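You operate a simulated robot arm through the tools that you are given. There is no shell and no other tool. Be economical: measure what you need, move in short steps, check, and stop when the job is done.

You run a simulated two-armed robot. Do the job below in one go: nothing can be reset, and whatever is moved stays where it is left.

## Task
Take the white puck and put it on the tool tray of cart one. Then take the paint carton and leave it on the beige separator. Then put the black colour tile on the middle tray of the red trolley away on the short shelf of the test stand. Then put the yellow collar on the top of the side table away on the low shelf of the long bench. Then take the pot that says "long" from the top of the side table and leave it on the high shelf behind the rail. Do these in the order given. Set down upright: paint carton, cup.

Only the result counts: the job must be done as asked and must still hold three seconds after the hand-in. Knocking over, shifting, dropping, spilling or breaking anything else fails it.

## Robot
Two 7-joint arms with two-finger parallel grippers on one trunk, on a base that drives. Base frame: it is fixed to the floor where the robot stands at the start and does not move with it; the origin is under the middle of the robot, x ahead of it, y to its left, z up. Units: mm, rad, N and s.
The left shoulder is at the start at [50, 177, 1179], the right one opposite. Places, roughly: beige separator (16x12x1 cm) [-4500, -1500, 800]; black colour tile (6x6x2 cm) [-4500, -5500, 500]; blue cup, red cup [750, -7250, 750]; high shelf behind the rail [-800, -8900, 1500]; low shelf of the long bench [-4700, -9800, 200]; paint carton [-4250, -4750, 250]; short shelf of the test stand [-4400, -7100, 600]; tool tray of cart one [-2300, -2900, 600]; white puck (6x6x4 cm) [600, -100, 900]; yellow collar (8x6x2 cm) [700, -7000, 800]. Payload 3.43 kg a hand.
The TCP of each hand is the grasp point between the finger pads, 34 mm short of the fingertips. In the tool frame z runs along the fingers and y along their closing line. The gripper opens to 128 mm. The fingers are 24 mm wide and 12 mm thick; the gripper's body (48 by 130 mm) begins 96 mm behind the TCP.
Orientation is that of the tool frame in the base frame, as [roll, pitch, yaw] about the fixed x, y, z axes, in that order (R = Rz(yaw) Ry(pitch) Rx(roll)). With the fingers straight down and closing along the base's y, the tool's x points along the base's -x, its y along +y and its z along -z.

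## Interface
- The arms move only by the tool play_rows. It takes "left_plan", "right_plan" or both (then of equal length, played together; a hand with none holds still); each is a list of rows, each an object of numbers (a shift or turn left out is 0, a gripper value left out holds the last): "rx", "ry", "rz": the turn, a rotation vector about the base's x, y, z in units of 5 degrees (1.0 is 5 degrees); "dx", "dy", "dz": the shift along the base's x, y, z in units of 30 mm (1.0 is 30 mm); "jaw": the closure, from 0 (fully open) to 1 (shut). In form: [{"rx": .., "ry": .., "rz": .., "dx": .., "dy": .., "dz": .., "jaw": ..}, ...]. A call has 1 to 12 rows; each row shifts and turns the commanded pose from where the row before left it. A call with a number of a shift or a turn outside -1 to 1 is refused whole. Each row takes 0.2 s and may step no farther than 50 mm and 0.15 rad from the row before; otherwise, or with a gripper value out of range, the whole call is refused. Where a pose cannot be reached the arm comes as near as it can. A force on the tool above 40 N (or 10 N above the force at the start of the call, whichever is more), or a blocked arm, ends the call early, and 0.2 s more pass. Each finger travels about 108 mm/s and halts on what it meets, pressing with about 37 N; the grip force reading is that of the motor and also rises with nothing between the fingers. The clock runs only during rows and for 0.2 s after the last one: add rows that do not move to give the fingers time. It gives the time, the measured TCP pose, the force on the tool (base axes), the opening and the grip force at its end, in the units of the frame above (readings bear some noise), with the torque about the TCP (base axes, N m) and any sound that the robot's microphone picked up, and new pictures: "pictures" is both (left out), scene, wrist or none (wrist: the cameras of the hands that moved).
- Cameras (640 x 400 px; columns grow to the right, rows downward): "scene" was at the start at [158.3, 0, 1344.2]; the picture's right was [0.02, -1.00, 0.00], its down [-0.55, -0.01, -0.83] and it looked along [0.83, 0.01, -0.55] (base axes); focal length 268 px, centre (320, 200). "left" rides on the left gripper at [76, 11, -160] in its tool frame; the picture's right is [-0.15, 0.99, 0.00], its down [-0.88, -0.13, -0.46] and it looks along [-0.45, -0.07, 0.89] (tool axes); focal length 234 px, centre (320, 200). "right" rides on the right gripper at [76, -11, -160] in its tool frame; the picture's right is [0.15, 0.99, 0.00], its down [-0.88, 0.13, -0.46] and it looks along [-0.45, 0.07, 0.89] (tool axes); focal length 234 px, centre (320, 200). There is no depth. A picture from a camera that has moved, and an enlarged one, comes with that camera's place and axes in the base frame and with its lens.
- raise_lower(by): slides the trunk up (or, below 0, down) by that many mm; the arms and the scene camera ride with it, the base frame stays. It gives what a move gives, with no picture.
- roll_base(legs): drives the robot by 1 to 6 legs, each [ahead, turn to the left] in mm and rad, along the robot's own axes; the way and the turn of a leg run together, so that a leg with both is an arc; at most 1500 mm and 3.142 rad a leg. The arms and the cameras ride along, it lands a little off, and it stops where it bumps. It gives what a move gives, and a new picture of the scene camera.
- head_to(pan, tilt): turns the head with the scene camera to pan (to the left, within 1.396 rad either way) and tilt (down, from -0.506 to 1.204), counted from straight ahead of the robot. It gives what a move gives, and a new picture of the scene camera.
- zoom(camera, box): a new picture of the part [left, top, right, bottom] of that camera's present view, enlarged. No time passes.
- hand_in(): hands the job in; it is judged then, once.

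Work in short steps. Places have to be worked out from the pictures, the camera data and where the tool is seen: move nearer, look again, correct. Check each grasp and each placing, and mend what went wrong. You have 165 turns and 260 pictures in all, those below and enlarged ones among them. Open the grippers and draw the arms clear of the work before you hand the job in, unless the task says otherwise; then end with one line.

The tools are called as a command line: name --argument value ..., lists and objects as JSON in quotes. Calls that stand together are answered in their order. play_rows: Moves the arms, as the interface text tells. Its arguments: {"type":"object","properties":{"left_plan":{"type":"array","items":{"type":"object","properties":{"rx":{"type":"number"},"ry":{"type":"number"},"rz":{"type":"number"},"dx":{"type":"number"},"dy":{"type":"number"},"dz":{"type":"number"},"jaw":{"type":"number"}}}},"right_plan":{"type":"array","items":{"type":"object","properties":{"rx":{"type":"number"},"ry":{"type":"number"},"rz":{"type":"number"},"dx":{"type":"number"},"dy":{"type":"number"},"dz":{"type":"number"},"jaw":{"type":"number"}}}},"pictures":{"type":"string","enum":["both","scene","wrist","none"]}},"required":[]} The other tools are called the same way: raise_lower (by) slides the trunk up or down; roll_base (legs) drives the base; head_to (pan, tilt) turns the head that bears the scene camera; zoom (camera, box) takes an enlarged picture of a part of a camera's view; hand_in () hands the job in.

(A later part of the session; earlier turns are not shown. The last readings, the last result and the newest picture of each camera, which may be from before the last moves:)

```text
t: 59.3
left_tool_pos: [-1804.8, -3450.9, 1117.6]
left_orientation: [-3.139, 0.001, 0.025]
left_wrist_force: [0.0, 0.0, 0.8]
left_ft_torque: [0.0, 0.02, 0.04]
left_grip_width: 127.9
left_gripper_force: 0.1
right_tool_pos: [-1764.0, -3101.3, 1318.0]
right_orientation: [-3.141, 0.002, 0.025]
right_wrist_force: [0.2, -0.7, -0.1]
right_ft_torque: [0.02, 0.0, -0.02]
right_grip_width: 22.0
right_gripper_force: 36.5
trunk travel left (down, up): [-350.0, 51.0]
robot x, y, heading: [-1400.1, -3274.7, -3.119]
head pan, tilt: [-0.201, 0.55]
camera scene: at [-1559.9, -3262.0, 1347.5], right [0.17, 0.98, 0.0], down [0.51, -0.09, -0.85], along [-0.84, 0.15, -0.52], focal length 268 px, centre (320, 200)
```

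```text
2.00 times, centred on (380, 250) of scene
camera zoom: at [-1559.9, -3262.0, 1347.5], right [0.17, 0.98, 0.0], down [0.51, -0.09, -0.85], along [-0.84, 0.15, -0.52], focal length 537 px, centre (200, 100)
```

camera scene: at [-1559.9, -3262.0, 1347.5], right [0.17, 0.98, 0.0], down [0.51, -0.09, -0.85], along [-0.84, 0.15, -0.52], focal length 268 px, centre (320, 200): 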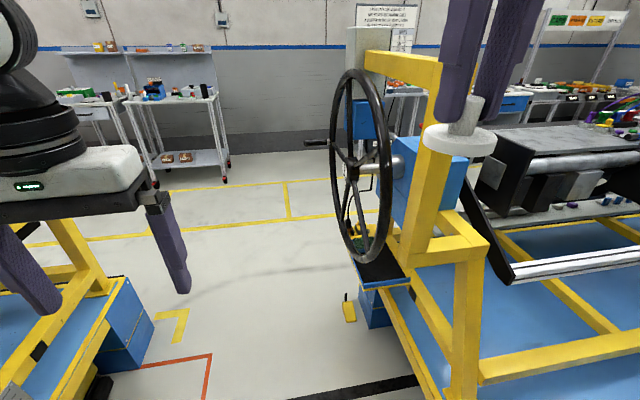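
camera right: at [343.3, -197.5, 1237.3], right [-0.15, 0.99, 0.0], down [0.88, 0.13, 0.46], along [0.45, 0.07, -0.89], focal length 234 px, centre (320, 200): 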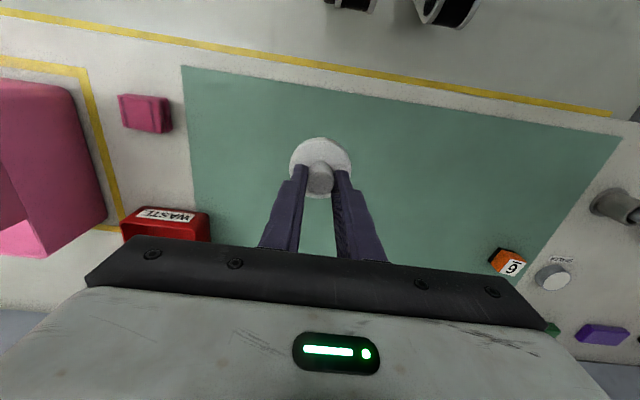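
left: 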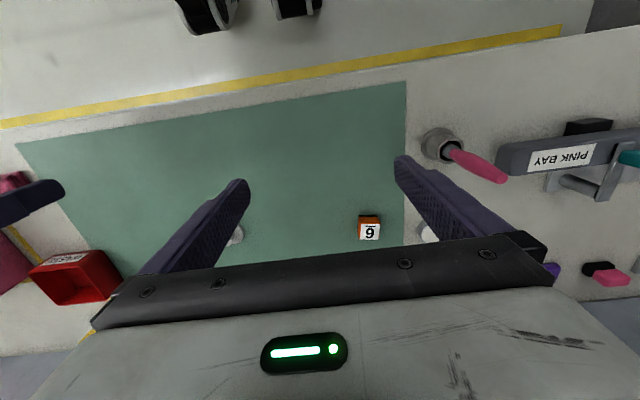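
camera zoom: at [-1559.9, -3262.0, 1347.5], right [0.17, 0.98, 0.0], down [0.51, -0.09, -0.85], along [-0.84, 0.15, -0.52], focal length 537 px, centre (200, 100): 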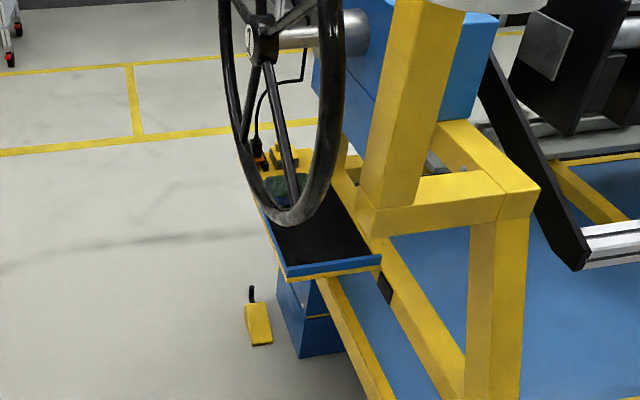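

Now it is clear: the tray's free front mat is about x −2160…−2250, y −2995…−2830, z≈600, under the handwheel and a yellow bar (bottom z≈850). I must go in low with a pitched tool; I lower the trunk and turn toward it.

raise_lower --by -300

roll_base --legs '[[0, -0.36]]'

head_to --pan 0.0 --tilt 0.45

```text
t: 62.3
left_tool_pos: [-1805.2, -3450.2, 817.6]
left_orientation: [-3.14, 0.0, 0.024]
left_wrist_force: [0.2, 0.1, -0.6]
left_ft_torque: [-0.03, -0.01, -0.01]
left_grip_width: 127.8
left_gripper_force: 0.1
right_tool_pos: [-1765.1, -3101.0, 1018.7]
right_orientation: [3.141, 0.001, 0.025]
right_wrist_force: [-0.4, -0.6, -0.7]
right_ft_torque: [0.06, 0.01, -0.03]
right_grip_width: 22.0
right_gripper_force: 37.4
trunk travel left (down, up): [-50.0, 351.0]
robot x, y, heading: [-1401.9, -3272.8, -3.119]
head pan, tilt: [-0.201, 0.55]
```

```text
t: 63.8
left_tool_pos: [-1841.7, -3300.2, 817.2]
left_orientation: [-3.14, 0.0, -0.334]
left_wrist_force: [-0.7, -0.5, 0.3]
left_ft_torque: [-0.04, 0.01, 0.0]
left_grip_width: 128.1
left_gripper_force: 0.1
right_tool_pos: [-1682.7, -2984.0, 1018.5]
right_orientation: [3.141, 0.0, -0.332]
right_wrist_force: [0.0, -0.2, -1.0]
right_ft_torque: [0.03, -0.02, -0.01]
right_grip_width: 21.8
right_gripper_force: 37.3
trunk travel left (down, up): [-50.0, 351.0]
robot x, y, heading: [-1399.1, -3273.1, 2.808]
head pan, tilt: [-0.201, 0.55]
camera scene: at [-1545.7, -3206.9, 1047.4], right [0.51, 0.86, 0.0], down [0.45, -0.27, -0.85], along [-0.73, 0.43, -0.52], focal length 268 px, centre (320, 200)
```

scene: 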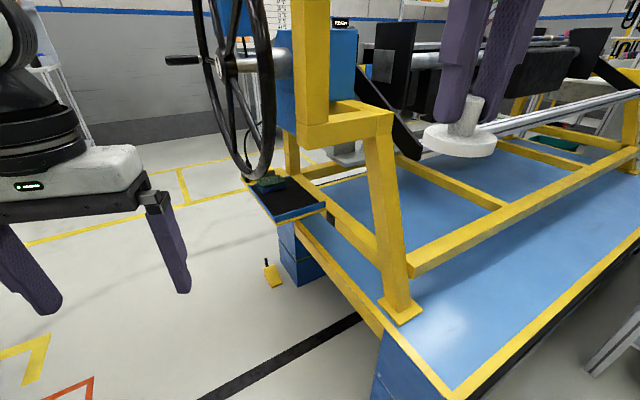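

```text
t: 64.5
left_tool_pos: [-1841.5, -3299.9, 817.4]
left_orientation: [-3.139, -0.001, -0.334]
left_wrist_force: [-0.2, 0.7, 0.2]
left_ft_torque: [0.02, -0.01, -0.01]
left_grip_width: 128.0
left_gripper_force: 0.0
right_tool_pos: [-1681.3, -2985.0, 1017.3]
right_orientation: [-3.141, 0.001, -0.33]
right_wrist_force: [0.2, 0.6, 0.3]
right_ft_torque: [0.02, 0.02, -0.02]
right_grip_width: 21.8
right_gripper_force: 36.8
trunk travel left (down, up): [-50.0, 351.0]
robot x, y, heading: [-1401.3, -3273.3, 2.805]
head pan, tilt: [0.0, 0.45]
camera scene: at [-1555.3, -3222.7, 1056.5], right [0.33, 0.95, 0.0], down [0.41, -0.14, -0.9], along [-0.85, 0.29, -0.44], focal length 268 px, centre (320, 200)
```

scene: 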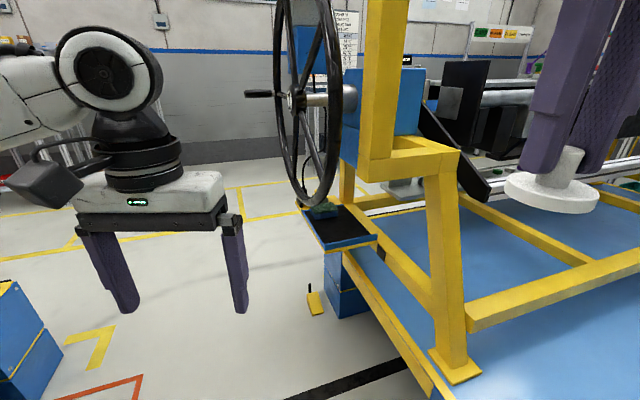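

zoom --camera "scene" --box '[270, 100, 430, 260]'

```text
2.50 times, centred on (350, 180) of scene
camera zoom: at [-1555.3, -3222.7, 1056.5], right [0.33, 0.95, 0.0], down [0.41, -0.14, -0.9], along [-0.85, 0.29, -0.44], focal length 671 px, centre (245, 250)
```

zoom: 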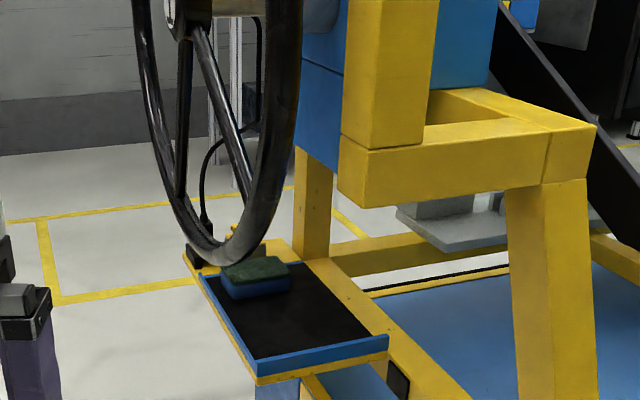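

Triangulated: tray front edge ~(−2172…−2199), y −2993…−2804, rim z≈575; bar end at (−2010,−2955), bottom z≈843; wheel plane y≈−3010. I pitch the tool ~58° forward and bring it low in front of the robot while still well outside.

play_rows --right_plan '[{"rx": 0.347, "ry": 0.992, "dx": -0.73, "dy": -0.057, "dz": -0.91}, {"rx": 0.347, "ry": 0.992, "dx": -0.73, "dy": -0.057, "dz": -0.91}, {"rx": 0.347, "ry": 0.992, "dx": -0.73, "dy": -0.057, "dz": -0.91}, {"rx": 0.347, "ry": 0.992, "dx": -0.73, "dy": -0.057, "dz": -0.91}, {"rx": 0.347, "ry": 0.992, "dx": -0.73, "dy": -0.057, "dz": -0.91}, {"rx": 0.347, "ry": 0.992, "dx": -0.73, "dy": -0.057, "dz": -0.91}, {"rx": 0.347, "ry": 0.992, "dx": -0.73, "dy": -0.057, "dz": -0.91}, {"rx": 0.347, "ry": 0.992, "dx": -0.73, "dy": -0.057, "dz": -0.91}, {"rx": 0.347, "ry": 0.992, "dx": -0.73, "dy": -0.057, "dz": -0.91}, {"rx": 0.347, "ry": 0.992, "dx": -0.73, "dy": -0.057, "dz": -0.91}, {"rx": 0.347, "ry": 0.992, "dx": -0.73, "dy": -0.057, "dz": -0.91}, {"dz": -0.91, "dx": -0.73}]'

```text
t: 67.1
left_tool_pos: [-1843.0, -3299.2, 817.0]
left_orientation: [-3.138, 0.0, -0.333]
left_wrist_force: [0.8, -0.8, 0.0]
left_ft_torque: [-0.01, 0.02, 0.03]
left_grip_width: 128.2
left_gripper_force: 0.1
right_tool_pos: [-1944.0, -3003.7, 690.1]
right_orientation: [-3.137, 1.009, -0.329]
right_wrist_force: [-0.8, -0.8, -0.5]
right_ft_torque: [-0.04, -0.06, -0.04]
right_grip_width: 21.8
right_gripper_force: 37.1
trunk travel left (down, up): [-50.0, 351.0]
robot x, y, heading: [-1400.3, -3273.7, 2.813]
head pan, tilt: [0.0, 0.45]
camera scene: at [-1555.3, -3222.7, 1056.5], right [0.33, 0.95, 0.0], down [0.41, -0.14, -0.9], along [-0.85, 0.29, -0.44], focal length 268 px, centre (320, 200)
camera right: at [-1774.6, -3050.9, 711.7], right [-0.25, -0.96, -0.13], down [-0.12, -0.1, 0.99], along [-0.96, 0.26, -0.09], focal length 234 px, centre (320, 200)
```

scene: 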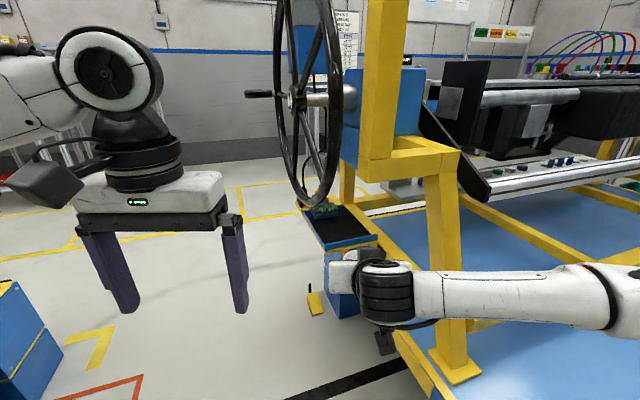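
right: 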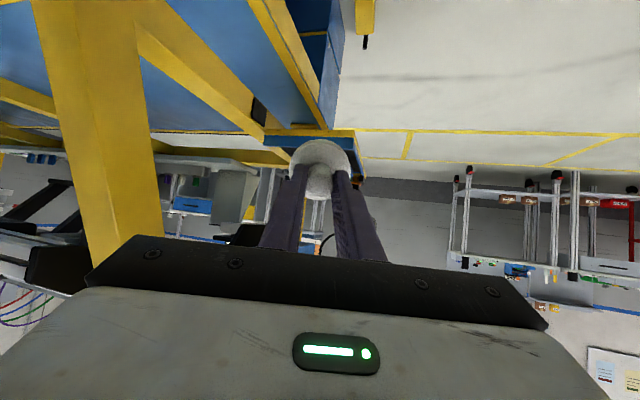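

The grip holds and the tray appears straight ahead, but the forearm sticks out to the right and would graze the yellow leg. I turn the robot left 0.15 so the target lies more in front of the right shoulder, then shift the hand right.

roll_base --legs '[[0, 0.15]]'

play_rows --right_plan '[{"dx": 0.1, "dy": 0.85}, {"dx": 0.1, "dy": 0.85}, {"dx": 0.1, "dy": 0.85}, {"dx": 0.1, "dy": 0.85}, {"dx": 0.1, "dy": 0.85}, {"dz": -0.5}, {}]'

```text
t: 68.2
left_tool_pos: [-1832.2, -3364.8, 817.9]
left_orientation: [-3.14, 0.0, -0.184]
left_wrist_force: [-0.1, -0.2, 0.4]
left_ft_torque: [0.0, -0.04, 0.01]
left_grip_width: 127.9
left_gripper_force: 0.0
right_tool_pos: [-1978.9, -3086.5, 692.2]
right_orientation: [-3.134, 1.008, -0.18]
right_wrist_force: [1.2, -0.9, -0.5]
right_ft_torque: [-0.03, 0.0, -0.03]
right_grip_width: 21.8
right_gripper_force: 36.9
trunk travel left (down, up): [-50.0, 351.0]
robot x, y, heading: [-1401.8, -3276.1, 2.964]
head pan, tilt: [0.0, 0.45]
camera scene: at [-1561.5, -3246.3, 1056.5], right [0.18, 0.98, 0.0], down [0.43, -0.08, -0.9], along [-0.89, 0.16, -0.44], focal length 268 px, centre (320, 200)
```

scene: 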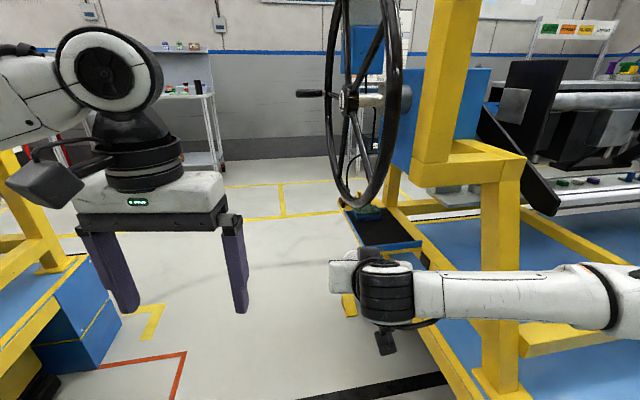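

```text
t: 69.8
left_tool_pos: [-1833.3, -3364.3, 816.9]
left_orientation: [-3.139, -0.001, -0.183]
left_wrist_force: [-0.4, 0.0, -0.5]
left_ft_torque: [-0.02, 0.0, 0.01]
left_grip_width: 127.9
left_gripper_force: 0.1
right_tool_pos: [-1963.1, -2960.2, 678.2]
right_orientation: [-3.137, 1.009, -0.179]
right_wrist_force: [0.2, 0.2, -0.6]
right_ft_torque: [0.04, -0.05, -0.03]
right_grip_width: 21.8
right_gripper_force: 37.2
trunk travel left (down, up): [-50.0, 351.0]
robot x, y, heading: [-1400.7, -3272.2, 2.958]
head pan, tilt: [0.0, 0.45]
camera scene: at [-1561.5, -3246.2, 1056.5], right [0.18, 0.98, 0.0], down [0.43, -0.08, -0.9], along [-0.89, 0.16, -0.44], focal length 268 px, centre (320, 200)
camera right: at [-1788.6, -2982.4, 698.6], right [-0.1, -0.99, -0.13], down [-0.11, -0.12, 0.99], along [-0.99, 0.12, -0.09], focal length 234 px, centre (320, 200)
```

scene: 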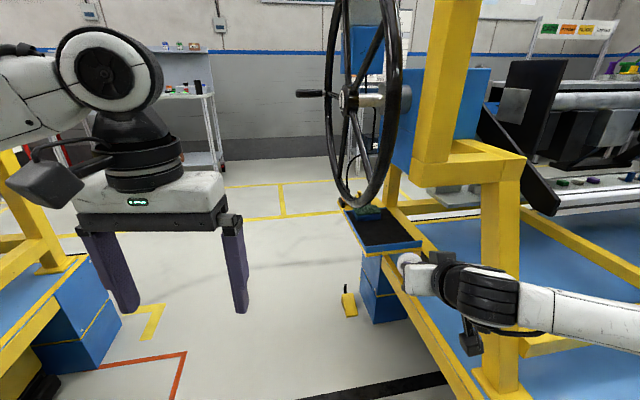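
right: 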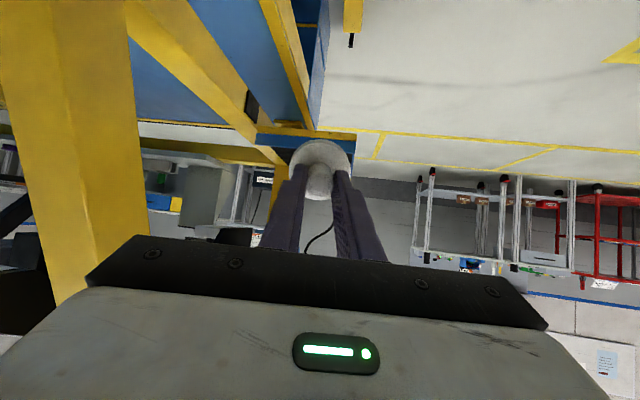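

The hand is lined up with the tray. I lower 15 mm and drive straight in 150 mm, then check clearances.

play_rows --right_plan '[{"dz": -0.5}]' --pictures "none"

roll_base --legs '[[140, 0]]'

play_rows --right_plan '[{}]' --pictures "wrist"

```text
t: 70.2
left_tool_pos: [-1832.6, -3365.7, 816.7]
left_orientation: [-3.139, 0.001, -0.185]
left_wrist_force: [0.4, 0.7, 0.0]
left_ft_torque: [-0.02, 0.03, 0.01]
left_grip_width: 127.9
left_gripper_force: 0.2
right_tool_pos: [-1964.4, -2959.0, 662.6]
right_orientation: [-3.139, 1.009, -0.18]
right_wrist_force: [-0.2, -0.4, -0.9]
right_ft_torque: [-0.06, -0.01, 0.0]
right_grip_width: 21.9
right_gripper_force: 37.5
trunk travel left (down, up): [-50.0, 351.0]
robot x, y, heading: [-1401.6, -3276.4, 2.957]
head pan, tilt: [0.0, 0.45]
```

```text
t: 71.5
left_tool_pos: [-1970.3, -3341.4, 817.2]
left_orientation: [-3.139, 0.0, -0.182]
left_wrist_force: [0.0, 0.0, -0.1]
left_ft_torque: [-0.03, -0.02, 0.02]
left_grip_width: 127.8
left_gripper_force: 0.0
right_tool_pos: [-2102.6, -2936.1, 663.0]
right_orientation: [-3.138, 1.01, -0.176]
right_wrist_force: [0.2, 0.2, -0.2]
right_ft_torque: [0.02, -0.04, 0.02]
right_grip_width: 21.6
right_gripper_force: 37.3
trunk travel left (down, up): [-50.0, 351.0]
robot x, y, heading: [-1538.7, -3247.8, 2.961]
head pan, tilt: [0.0, 0.45]
camera scene: at [-1699.7, -3221.4, 1056.5], right [0.18, 0.98, 0.0], down [0.43, -0.08, -0.9], along [-0.89, 0.16, -0.44], focal length 268 px, centre (320, 200)
```

scene: 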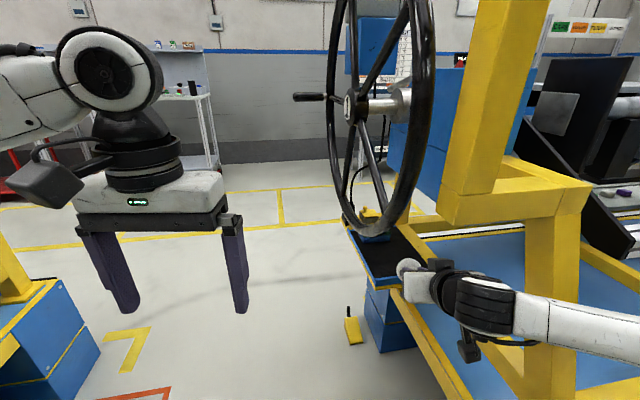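

```text
t: 71.9
left_tool_pos: [-1970.9, -3339.2, 817.9]
left_orientation: [-3.14, 0.001, -0.18]
left_wrist_force: [-0.6, 0.7, 0.5]
left_ft_torque: [-0.01, 0.0, 0.0]
left_grip_width: 128.1
left_gripper_force: 0.1
right_tool_pos: [-2102.8, -2936.3, 661.2]
right_orientation: [-3.136, 1.01, -0.176]
right_wrist_force: [-1.2, -0.6, -1.0]
right_ft_torque: [0.0, -0.03, -0.01]
right_grip_width: 22.0
right_gripper_force: 37.4
trunk travel left (down, up): [-50.0, 351.0]
robot x, y, heading: [-1542.0, -3248.3, 2.96]
head pan, tilt: [0.0, 0.45]
camera right: at [-1927.7, -2957.6, 682.7], right [-0.1, -0.99, -0.13], down [-0.11, -0.12, 0.99], along [-0.99, 0.11, -0.09], focal length 234 px, centre (320, 200)
```

right: 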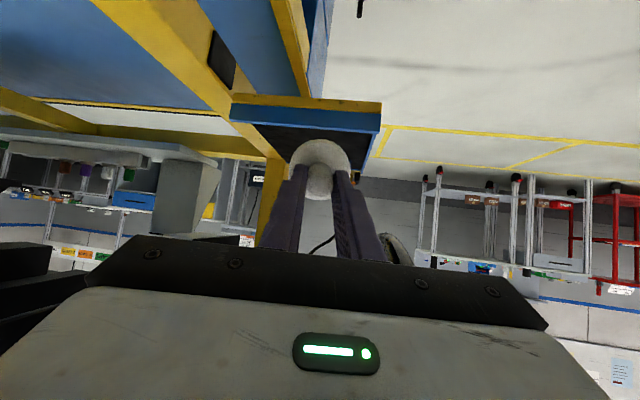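

Clearances look fine; the tray front is ~x −2200 and puck is not yet over it. I advance ~95 mm with the arm along the tool's heading.

play_rows --right_plan '[{"dx": -0.775, "dy": 0.143}, {"dx": -0.775, "dy": 0.143}, {"dx": -0.775, "dy": 0.143}, {"dx": -0.775, "dy": 0.143}, {}]'

zoom --camera "scene" --box '[320, 180, 520, 320]'

```text
t: 73.1
left_tool_pos: [-1970.6, -3340.9, 818.0]
left_orientation: [-3.14, 0.001, -0.179]
left_wrist_force: [-0.3, -1.4, 0.0]
left_ft_torque: [0.01, 0.01, 0.02]
left_grip_width: 127.9
left_gripper_force: 0.0
right_tool_pos: [-2197.4, -2917.9, 662.5]
right_orientation: [-3.135, 1.007, -0.176]
right_wrist_force: [-0.2, -0.2, -0.6]
right_ft_torque: [0.02, -0.02, -0.02]
right_grip_width: 21.7
right_gripper_force: 36.7
trunk travel left (down, up): [-50.0, 351.0]
robot x, y, heading: [-1541.0, -3249.5, 2.962]
head pan, tilt: [0.0, 0.45]
camera scene: at [-1699.8, -3221.4, 1056.5], right [0.18, 0.98, 0.0], down [0.43, -0.08, -0.9], along [-0.89, 0.16, -0.44], focal length 268 px, centre (320, 200)
camera right: at [-2022.4, -2939.3, 683.3], right [-0.1, -0.99, -0.13], down [-0.11, -0.12, 0.99], along [-0.99, 0.11, -0.09], focal length 234 px, centre (320, 200)
```

scene: 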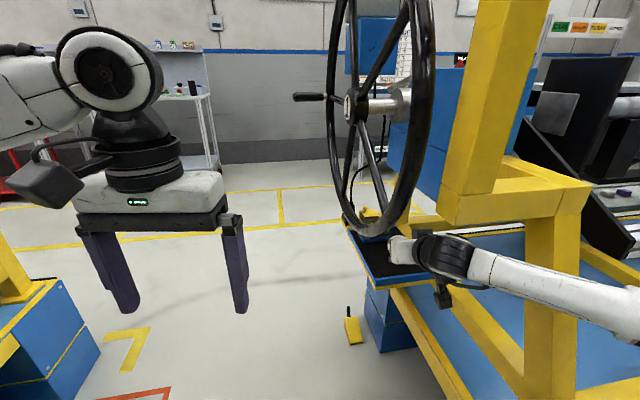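
right: 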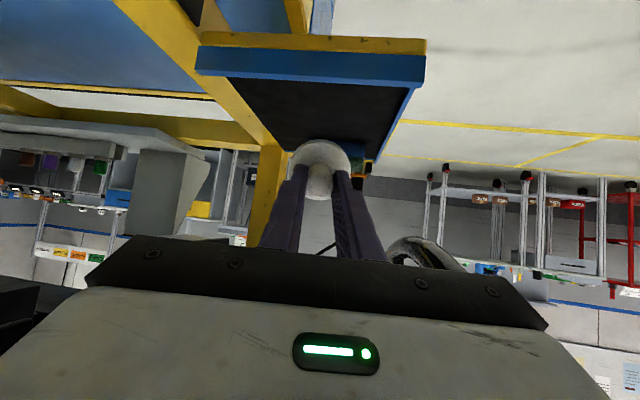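

```text
2.86 times, centred on (420, 250) of scene
camera zoom: at [-1699.8, -3221.4, 1056.5], right [0.18, 0.98, 0.0], down [0.43, -0.08, -0.9], along [-0.89, 0.16, -0.44], focal length 767 px, centre (34, 57)
```

zoom: 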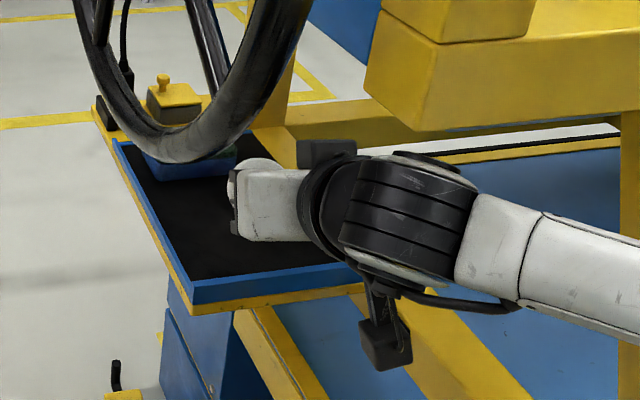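

Puck is over the mat ~40 mm inside the front lip. I steepen the tool by 8° and lower 30 mm.

play_rows --right_plan '[{"dz": -0.5, "rx": -0.144, "ry": -0.8}, {"dz": -0.5, "rx": -0.144, "ry": -0.8}, {}]'

zoom --camera "scene" --box '[320, 180, 520, 320]'

```text
t: 73.9
left_tool_pos: [-1972.1, -3341.3, 817.2]
left_orientation: [-3.139, 0.0, -0.179]
left_wrist_force: [-0.1, -0.1, -0.5]
left_ft_torque: [0.02, 0.02, -0.01]
left_grip_width: 128.0
left_gripper_force: 0.0
right_tool_pos: [-2196.6, -2918.2, 632.6]
right_orientation: [-3.136, 0.866, -0.178]
right_wrist_force: [-0.3, 0.8, -0.1]
right_ft_torque: [-0.02, -0.01, -0.01]
right_grip_width: 22.0
right_gripper_force: 37.1
trunk travel left (down, up): [-50.0, 351.0]
robot x, y, heading: [-1540.4, -3246.7, 2.961]
head pan, tilt: [0.0, 0.45]
camera scene: at [-1699.8, -3221.4, 1056.5], right [0.18, 0.98, 0.0], down [0.43, -0.08, -0.9], along [-0.89, 0.16, -0.44], focal length 268 px, centre (320, 200)
camera right: at [-2026.2, -2939.5, 677.4], right [-0.08, -0.99, -0.11], down [-0.24, -0.09, 0.97], along [-0.97, 0.11, -0.23], focal length 234 px, centre (320, 200)
```

scene: 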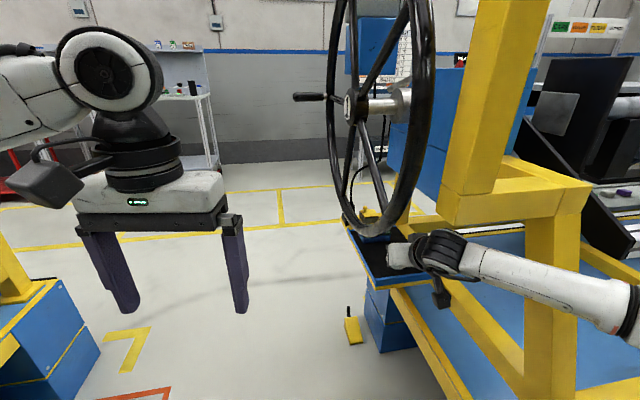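
right: 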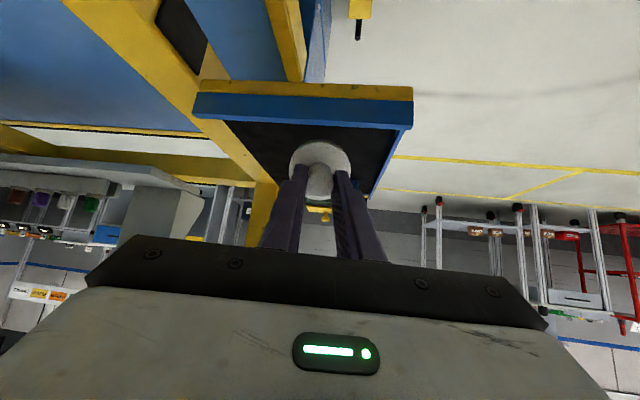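

```text
2.86 times, centred on (420, 250) of scene
camera zoom: at [-1699.8, -3221.4, 1056.5], right [0.18, 0.98, 0.0], down [0.43, -0.08, -0.9], along [-0.89, 0.16, -0.44], focal length 767 px, centre (34, 57)
```

zoom: 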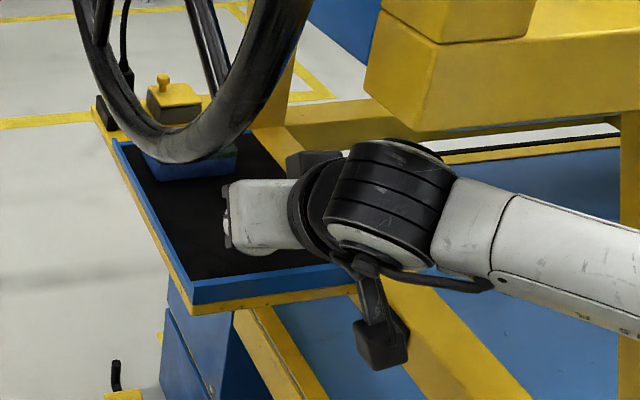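

Still clear of the bar. Lower in small steps, watching force.

play_rows --right_plan '[{"dz": -0.2}, {"dz": -0.2}, {}]' --pictures "wrist"

zoom --camera "right" --box '[220, 90, 420, 215]'

```text
t: 74.7
left_tool_pos: [-1971.3, -3340.3, 817.2]
left_orientation: [-3.141, 0.001, -0.18]
left_wrist_force: [-0.4, -0.1, -1.0]
left_ft_torque: [0.01, 0.0, 0.03]
left_grip_width: 127.8
left_gripper_force: 0.1
right_tool_pos: [-2196.2, -2918.7, 620.3]
right_orientation: [-3.137, 0.866, -0.175]
right_wrist_force: [0.6, -0.9, -0.7]
right_ft_torque: [0.02, -0.03, -0.02]
right_grip_width: 22.0
right_gripper_force: 37.0
trunk travel left (down, up): [-50.0, 351.0]
robot x, y, heading: [-1538.7, -3249.1, 2.959]
head pan, tilt: [0.0, 0.45]
camera right: at [-2025.7, -2939.6, 665.8], right [-0.08, -0.99, -0.11], down [-0.24, -0.09, 0.97], along [-0.97, 0.11, -0.23], focal length 234 px, centre (320, 200)
```

right: 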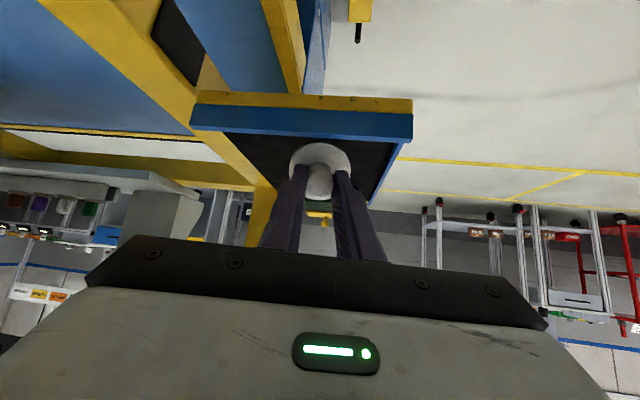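

```text
3.20 times, centred on (320, 152) of right
camera zoom: at [-2025.7, -2939.6, 665.8], right [-0.08, -0.99, -0.11], down [-0.24, -0.09, 0.97], along [-0.97, 0.11, -0.23], focal length 749 px, centre (320, 352)
```

zoom: 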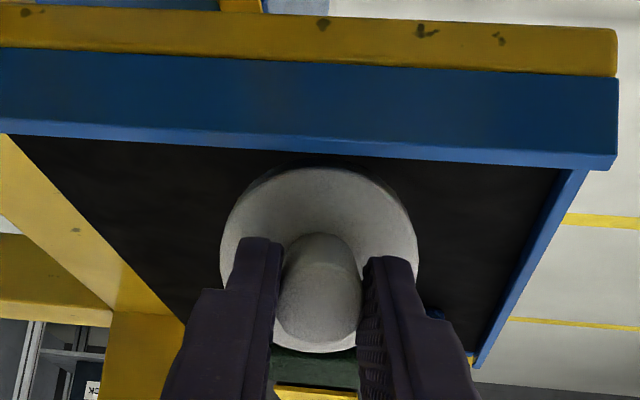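

play_rows --right_plan '[{"dz": -0.17}, {"dz": -0.17}, {}]' --pictures "none"

zoom --camera "right" --box '[220, 90, 420, 215]'

```text
t: 75.5
left_tool_pos: [-1971.3, -3341.5, 818.0]
left_orientation: [-3.14, 0.0, -0.182]
left_wrist_force: [-0.4, -0.5, 0.1]
left_ft_torque: [-0.04, 0.01, -0.01]
left_grip_width: 128.2
left_gripper_force: 0.1
right_tool_pos: [-2195.5, -2920.1, 610.9]
right_orientation: [-3.137, 0.868, -0.176]
right_wrist_force: [0.8, -0.2, 0.5]
right_ft_torque: [0.03, 0.0, 0.02]
right_grip_width: 21.8
right_gripper_force: 37.2
trunk travel left (down, up): [-50.0, 351.0]
robot x, y, heading: [-1544.5, -3250.9, 2.96]
head pan, tilt: [0.0, 0.45]
```

```text
3.20 times, centred on (320, 152) of right
camera zoom: at [-2025.5, -2939.8, 655.8], right [-0.08, -0.99, -0.11], down [-0.24, -0.09, 0.97], along [-0.97, 0.11, -0.23], focal length 749 px, centre (320, 352)
```

zoom: 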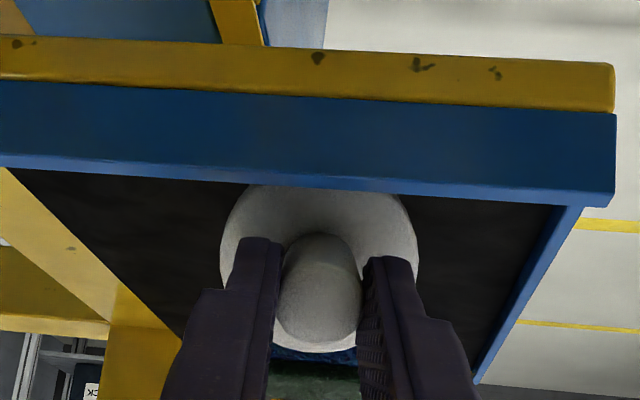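

play_rows --right_plan '[{"dz": -0.12}, {"dz": -0.12}, {}]' --pictures "none"

play_rows --right_plan '[{"dz": -0.12}, {"dz": -0.12}, {}]' --pictures "wrist"

```text
t: 76.3
left_tool_pos: [-1969.1, -3342.2, 819.1]
left_orientation: [-3.139, 0.004, -0.181]
left_wrist_force: [1.4, 0.8, 0.4]
left_ft_torque: [0.01, 0.03, -0.01]
left_grip_width: 128.0
left_gripper_force: 0.0
right_tool_pos: [-2197.3, -2920.0, 609.7]
right_orientation: [-3.139, 0.878, -0.179]
right_wrist_force: [9.1, 0.3, 26.4]
right_ft_torque: [0.11, 0.11, -0.04]
right_grip_width: 21.8
right_gripper_force: 36.7
trunk travel left (down, up): [-50.0, 351.0]
robot x, y, heading: [-1538.8, -3251.5, 2.963]
head pan, tilt: [0.0, 0.45]
```

```text
t: 77.1
left_tool_pos: [-1968.7, -3342.3, 819.1]
left_orientation: [-3.139, 0.004, -0.18]
left_wrist_force: [-0.2, 0.7, -0.1]
left_ft_torque: [0.01, 0.03, -0.03]
left_grip_width: 128.2
left_gripper_force: 0.0
right_tool_pos: [-2197.6, -2918.3, 606.4]
right_orientation: [-3.139, 0.882, -0.18]
right_wrist_force: [5.0, 1.4, 30.4]
right_ft_torque: [0.15, 0.42, -0.06]
right_grip_width: 22.1
right_gripper_force: 36.8
trunk travel left (down, up): [-50.0, 351.0]
robot x, y, heading: [-1539.4, -3247.6, 2.962]
head pan, tilt: [0.0, 0.45]
camera right: at [-2026.8, -2940.4, 648.7], right [-0.09, -0.99, -0.11], down [-0.23, -0.09, 0.97], along [-0.97, 0.11, -0.22], focal length 234 px, centre (320, 200)
```

right: 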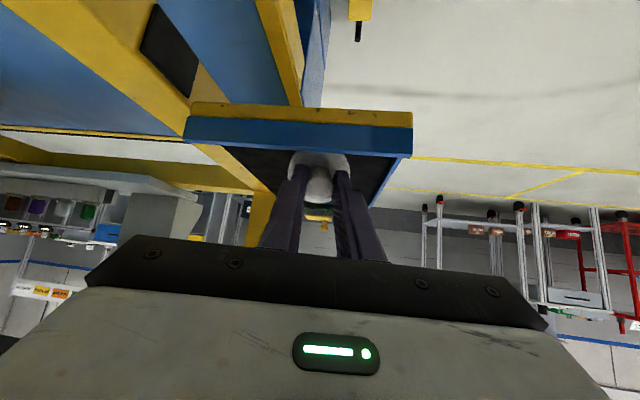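

The rim touches (≈28 N up). I ease off the pressing and open the jaws.

play_rows --right_plan '[{"dz": 0.25}, {}, {"jaw": 0.75}, {"jaw": 0.6}, {"jaw": 0.6}, {}]' --pictures "wrist"

zoom --camera "right" --box '[220, 90, 420, 215]'

```text
t: 78.5
left_tool_pos: [-1970.9, -3341.0, 816.8]
left_orientation: [-3.141, 0.0, -0.18]
left_wrist_force: [0.3, -0.7, 0.4]
left_ft_torque: [-0.03, 0.0, 0.0]
left_grip_width: 128.3
left_gripper_force: 0.1
right_tool_pos: [-2195.5, -2919.3, 602.8]
right_orientation: [-3.137, 0.867, -0.175]
right_wrist_force: [0.0, -0.1, -0.2]
right_ft_torque: [0.01, 0.02, 0.0]
right_grip_width: 51.4
right_gripper_force: 0.2
trunk travel left (down, up): [-50.0, 351.0]
robot x, y, heading: [-1535.0, -3250.4, 2.958]
head pan, tilt: [0.0, 0.45]
camera right: at [-2025.5, -2940.0, 648.6], right [-0.08, -0.99, -0.11], down [-0.24, -0.09, 0.97], along [-0.97, 0.11, -0.23], focal length 234 px, centre (320, 200)
```

right: 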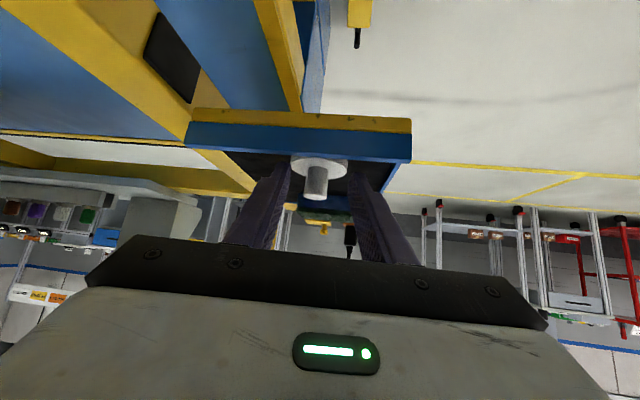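

```text
3.20 times, centred on (320, 152) of right
camera zoom: at [-2025.5, -2940.0, 648.6], right [-0.08, -0.99, -0.11], down [-0.24, -0.09, 0.97], along [-0.97, 0.11, -0.23], focal length 749 px, centre (320, 352)
```

zoom: 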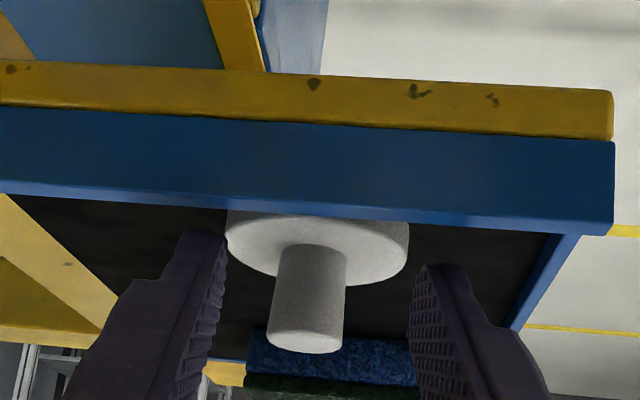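

The puck stands flat on the tray mat. I withdraw along the tool axis a little, then straight back.

play_rows --right_plan '[{"jaw": 0.5, "dx": 0.35, "dy": -0.06, "dz": 0.3}, {"dx": 0.5, "dy": -0.09, "dz": 0.3}, {"dx": 0.8, "dy": -0.14, "dz": 0.1}, {"dx": 0.9, "dy": -0.16}, {"dx": 0.9, "dy": -0.16}, {"dx": 0.9, "dy": -0.16}]' --pictures "wrist"

zoom --camera "scene" --box '[320, 180, 520, 320]'

```text
t: 79.9
left_tool_pos: [-1969.8, -3340.2, 818.5]
left_orientation: [-3.139, 0.001, -0.178]
left_wrist_force: [-1.2, 0.6, 0.5]
left_ft_torque: [0.0, -0.01, 0.0]
left_grip_width: 127.9
left_gripper_force: 0.1
right_tool_pos: [-2065.4, -2940.8, 623.6]
right_orientation: [-3.137, 0.868, -0.178]
right_wrist_force: [0.5, 0.0, -0.7]
right_ft_torque: [-0.01, 0.06, 0.0]
right_grip_width: 64.0
right_gripper_force: 0.0
trunk travel left (down, up): [-50.0, 351.0]
robot x, y, heading: [-1538.0, -3249.9, 2.958]
head pan, tilt: [0.0, 0.45]
camera right: at [-1894.9, -2962.0, 668.7], right [-0.08, -0.99, -0.11], down [-0.24, -0.09, 0.97], along [-0.97, 0.11, -0.23], focal length 234 px, centre (320, 200)
```

right: 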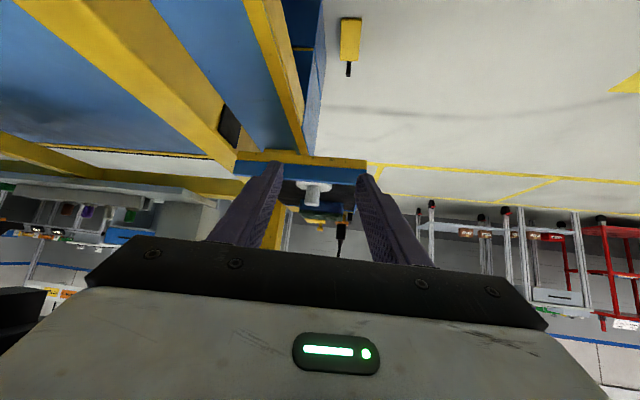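

```text
2.86 times, centred on (420, 250) of scene
camera zoom: at [-1699.7, -3221.4, 1056.5], right [0.18, 0.98, 0.0], down [0.43, -0.08, -0.9], along [-0.89, 0.16, -0.44], focal length 767 px, centre (34, 57)
```

zoom: 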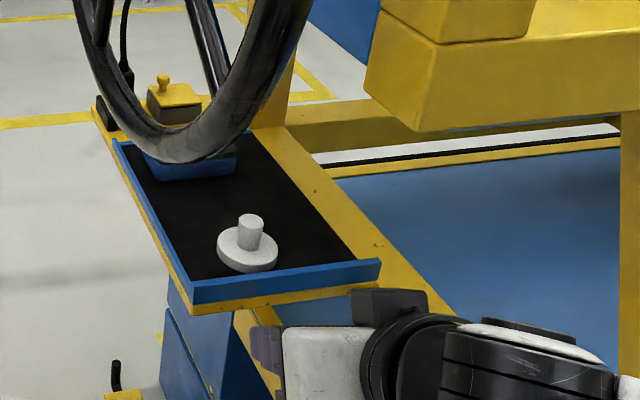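

Task 1 done: puck stands upright on the tray. I back the base out 300 mm and tuck the right arm back.

roll_base --legs '[[-300, 0]]'

play_rows --right_plan '[{"rx": -0.17, "ry": -0.98, "dx": 0.6, "dy": -0.1, "dz": 0.9}, {"rx": -0.17, "ry": -0.98, "dx": 0.6, "dy": -0.1, "dz": 0.9}, {"rx": -0.17, "ry": -0.98, "dx": 0.6, "dy": -0.1, "dz": 0.9}, {"rx": -0.17, "ry": -0.98, "dx": 0.6, "dy": -0.1, "dz": 0.9}, {"rx": -0.17, "ry": -0.98, "dx": 0.6, "dy": -0.1, "dz": 0.9}, {"rx": -0.17, "ry": -0.98, "dx": 0.6, "dy": -0.1, "dz": 0.9}, {"rx": -0.17, "ry": -0.98, "dx": 0.6, "dy": -0.1, "dz": 0.9}, {"rx": -0.17, "ry": -0.98, "dx": 0.6, "dy": -0.1, "dz": 0.9}, {"rx": -0.17, "ry": -0.98, "dx": 0.6, "dy": -0.1, "dz": 0.9}, {"rx": -0.17, "ry": -0.98, "dz": 0.9}]' --pictures "scene"

```text
t: 81.9
left_tool_pos: [-1706.7, -3416.2, 813.8]
left_orientation: [-3.127, 0.001, -0.13]
left_wrist_force: [0.3, -0.4, -0.2]
left_ft_torque: [-0.01, -0.01, 0.04]
left_grip_width: 128.0
left_gripper_force: 0.1
right_tool_pos: [-1836.5, -3032.7, 651.2]
right_orientation: [-3.141, 0.916, -0.106]
right_wrist_force: [-0.1, 0.0, 0.9]
right_ft_torque: [0.01, -0.01, 0.01]
right_grip_width: 63.9
right_gripper_force: 0.1
trunk travel left (down, up): [-50.0, 351.0]
robot x, y, heading: [-1283.9, -3295.2, 3.077]
head pan, tilt: [0.0, 0.45]
stopped in leg 1: the robot was blocked; the commanded pose is now the measured one
camera scene: at [-1444.6, -3296.6, 1055.7], right [0.06, 1.0, 0.01], down [0.44, -0.02, -0.9], along [-0.9, 0.06, -0.44], focal length 268 px, centre (320, 200)
```

scene: 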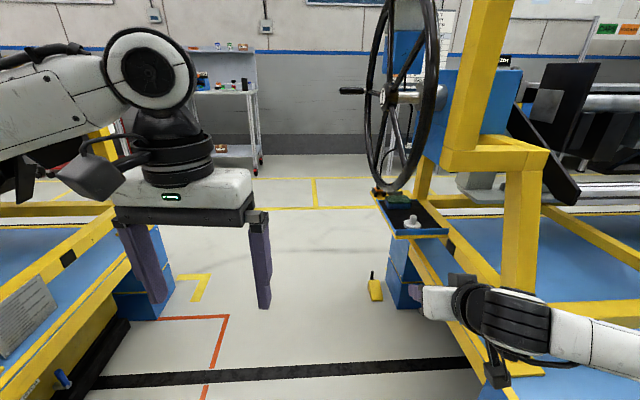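

```text
t: 84.1
left_tool_pos: [-1703.6, -3410.4, 817.0]
left_orientation: [-3.139, 0.003, -0.128]
left_wrist_force: [0.5, -0.4, 0.2]
left_ft_torque: [0.01, -0.02, -0.03]
left_grip_width: 128.2
left_gripper_force: 0.1
right_tool_pos: [-1668.7, -3055.9, 918.7]
right_orientation: [3.086, 0.04, -0.139]
right_wrist_force: [-0.1, -0.3, 0.2]
right_ft_torque: [-0.01, -0.03, 0.0]
right_grip_width: 63.8
right_gripper_force: 0.1
trunk travel left (down, up): [-50.0, 351.0]
robot x, y, heading: [-1279.2, -3297.7, 3.083]
head pan, tilt: [0.0, 0.45]
camera scene: at [-1441.4, -3287.4, 1056.5], right [0.07, 1.0, 0.0], down [0.43, -0.03, -0.9], along [-0.9, 0.06, -0.44], focal length 268 px, centre (320, 200)
```

scene: 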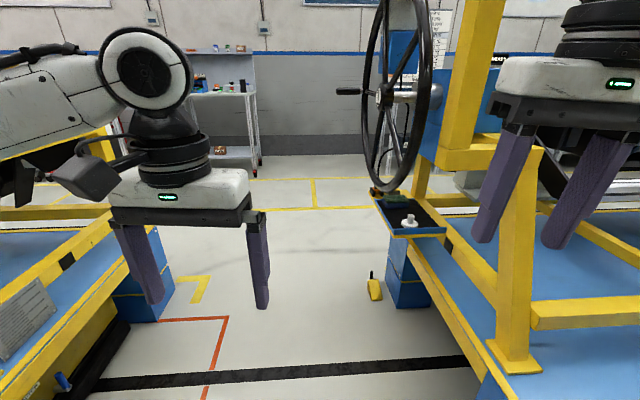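

The base was blocked on its right side. I look to the right to see what was touched before moving further.

head_to --pan -1.3 --tilt 0.6

head_to --pan 1.3 --tilt 0.5

```text
t: 85.5
left_tool_pos: [-1705.0, -3411.5, 817.0]
left_orientation: [-3.138, 0.003, -0.127]
left_wrist_force: [0.2, -0.3, -0.1]
left_ft_torque: [-0.01, 0.0, 0.03]
left_grip_width: 127.8
left_gripper_force: 0.1
right_tool_pos: [-1670.0, -3056.3, 918.3]
right_orientation: [3.087, 0.042, -0.14]
right_wrist_force: [-0.2, -0.1, -0.4]
right_ft_torque: [0.01, -0.01, 0.01]
right_grip_width: 64.3
right_gripper_force: 0.0
trunk travel left (down, up): [-50.0, 351.0]
robot x, y, heading: [-1278.0, -3298.3, 3.073]
head pan, tilt: [-1.3, 0.6]
camera scene: at [-1367.7, -3207.0, 1042.9], right [0.98, 0.2, 0.0], down [0.11, -0.55, -0.83], along [-0.17, 0.81, -0.56], focal length 268 px, centre (320, 200)
```

scene: 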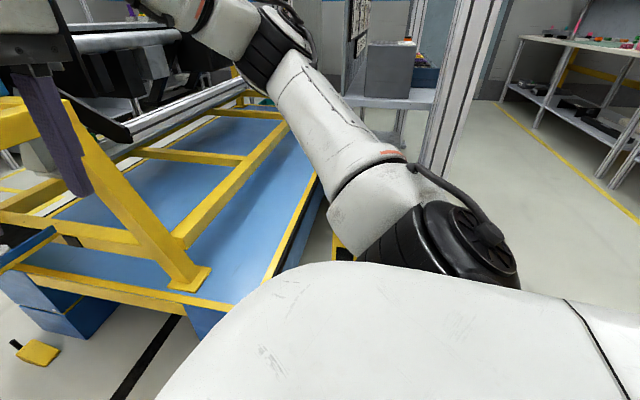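

```text
t: 87.9
left_tool_pos: [-1705.3, -3409.5, 817.0]
left_orientation: [-3.137, 0.003, -0.126]
left_wrist_force: [-0.7, -0.1, -0.5]
left_ft_torque: [0.02, 0.02, 0.05]
left_grip_width: 128.1
left_gripper_force: 0.2
right_tool_pos: [-1670.2, -3055.8, 918.0]
right_orientation: [3.087, 0.04, -0.139]
right_wrist_force: [-0.5, -0.1, -0.1]
right_ft_torque: [0.0, -0.01, 0.0]
right_grip_width: 64.2
right_gripper_force: 0.1
trunk travel left (down, up): [-50.0, 351.0]
robot x, y, heading: [-1279.2, -3297.8, 3.073]
head pan, tilt: [1.3, 0.499]
camera scene: at [-1380.0, -3379.4, 1052.0], right [-0.94, 0.33, 0.0], down [0.16, 0.45, -0.88], along [-0.29, -0.83, -0.48], focal length 268 px, centre (320, 200)
```

scene: 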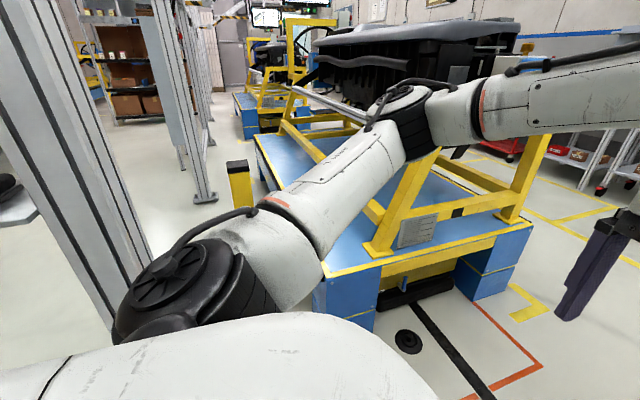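

The pillar/bollards beside me limit the arms. I raise the trunk so the elbows clear the 0.8 m bollards, then look at the right side again.

raise_lower --by 330

head_to --pan -1.0 --tilt 0.7

head_to --pan 0.9 --tilt 0.35

```text
t: 91.1
left_tool_pos: [-1705.8, -3410.1, 1148.1]
left_orientation: [-3.138, 0.002, -0.129]
left_wrist_force: [-0.3, -0.2, 0.5]
left_ft_torque: [-0.01, -0.02, -0.01]
left_grip_width: 128.2
left_gripper_force: 0.1
right_tool_pos: [-1670.3, -3055.9, 1247.4]
right_orientation: [3.088, 0.042, -0.14]
right_wrist_force: [0.1, 0.3, 0.0]
right_ft_torque: [-0.03, -0.02, 0.01]
right_grip_width: 63.8
right_gripper_force: 0.1
trunk travel left (down, up): [-380.0, 21.0]
robot x, y, heading: [-1280.1, -3295.3, 3.077]
head pan, tilt: [1.3, 0.499]
```

```text
t: 93.2
left_tool_pos: [-1705.7, -3411.2, 1147.5]
left_orientation: [-3.137, 0.002, -0.129]
left_wrist_force: [-0.5, -0.6, 0.2]
left_ft_torque: [0.04, 0.0, 0.0]
left_grip_width: 128.2
left_gripper_force: 0.0
right_tool_pos: [-1669.8, -3055.2, 1248.7]
right_orientation: [3.088, 0.041, -0.139]
right_wrist_force: [-0.2, -0.1, 0.3]
right_ft_torque: [0.01, -0.07, -0.01]
right_grip_width: 63.8
right_gripper_force: 0.2
trunk travel left (down, up): [-380.0, 21.0]
robot x, y, heading: [-1274.8, -3297.6, 3.077]
head pan, tilt: [-1.0, 0.7]
camera scene: at [-1390.8, -3219.2, 1364.3], right [0.88, 0.48, 0.0], down [0.31, -0.56, -0.76], along [-0.37, 0.67, -0.64], focal length 268 px, centre (320, 200)
```

scene: 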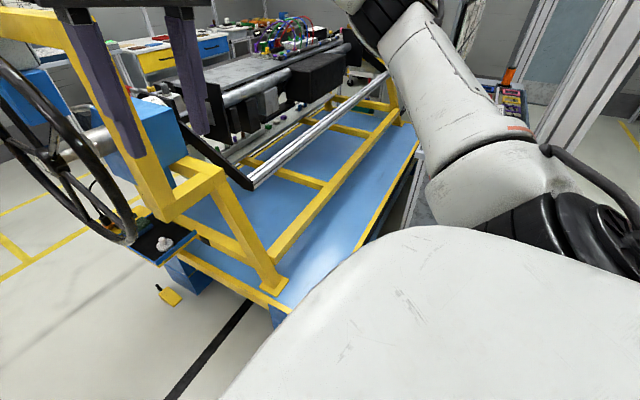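

```text
t: 95.1
left_tool_pos: [-1705.0, -3410.5, 1148.3]
left_orientation: [-3.139, 0.0, -0.127]
left_wrist_force: [0.8, 0.2, -0.2]
left_ft_torque: [-0.03, -0.02, -0.01]
left_grip_width: 128.3
left_gripper_force: 0.1
right_tool_pos: [-1669.5, -3056.0, 1248.2]
right_orientation: [3.088, 0.041, -0.138]
right_wrist_force: [0.5, -0.7, 0.2]
right_ft_torque: [0.0, 0.0, 0.01]
right_grip_width: 64.2
right_gripper_force: 0.1
trunk travel left (down, up): [-380.0, 21.0]
robot x, y, heading: [-1277.6, -3298.1, 3.076]
head pan, tilt: [0.901, 0.351]
camera scene: at [-1412.4, -3362.5, 1395.7], right [-0.74, 0.67, 0.0], down [0.23, 0.25, -0.94], along [-0.63, -0.69, -0.34], focal length 268 px, centre (320, 200)
```

scene: 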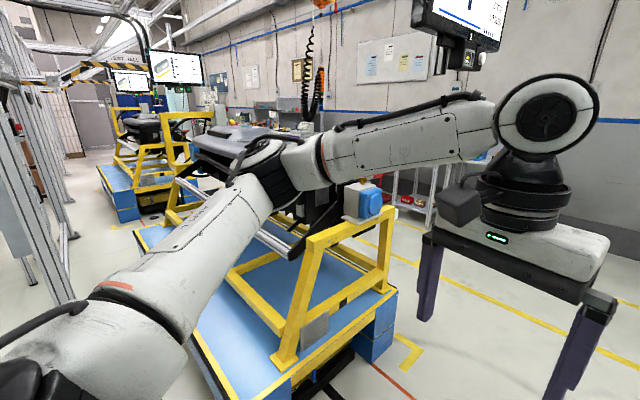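

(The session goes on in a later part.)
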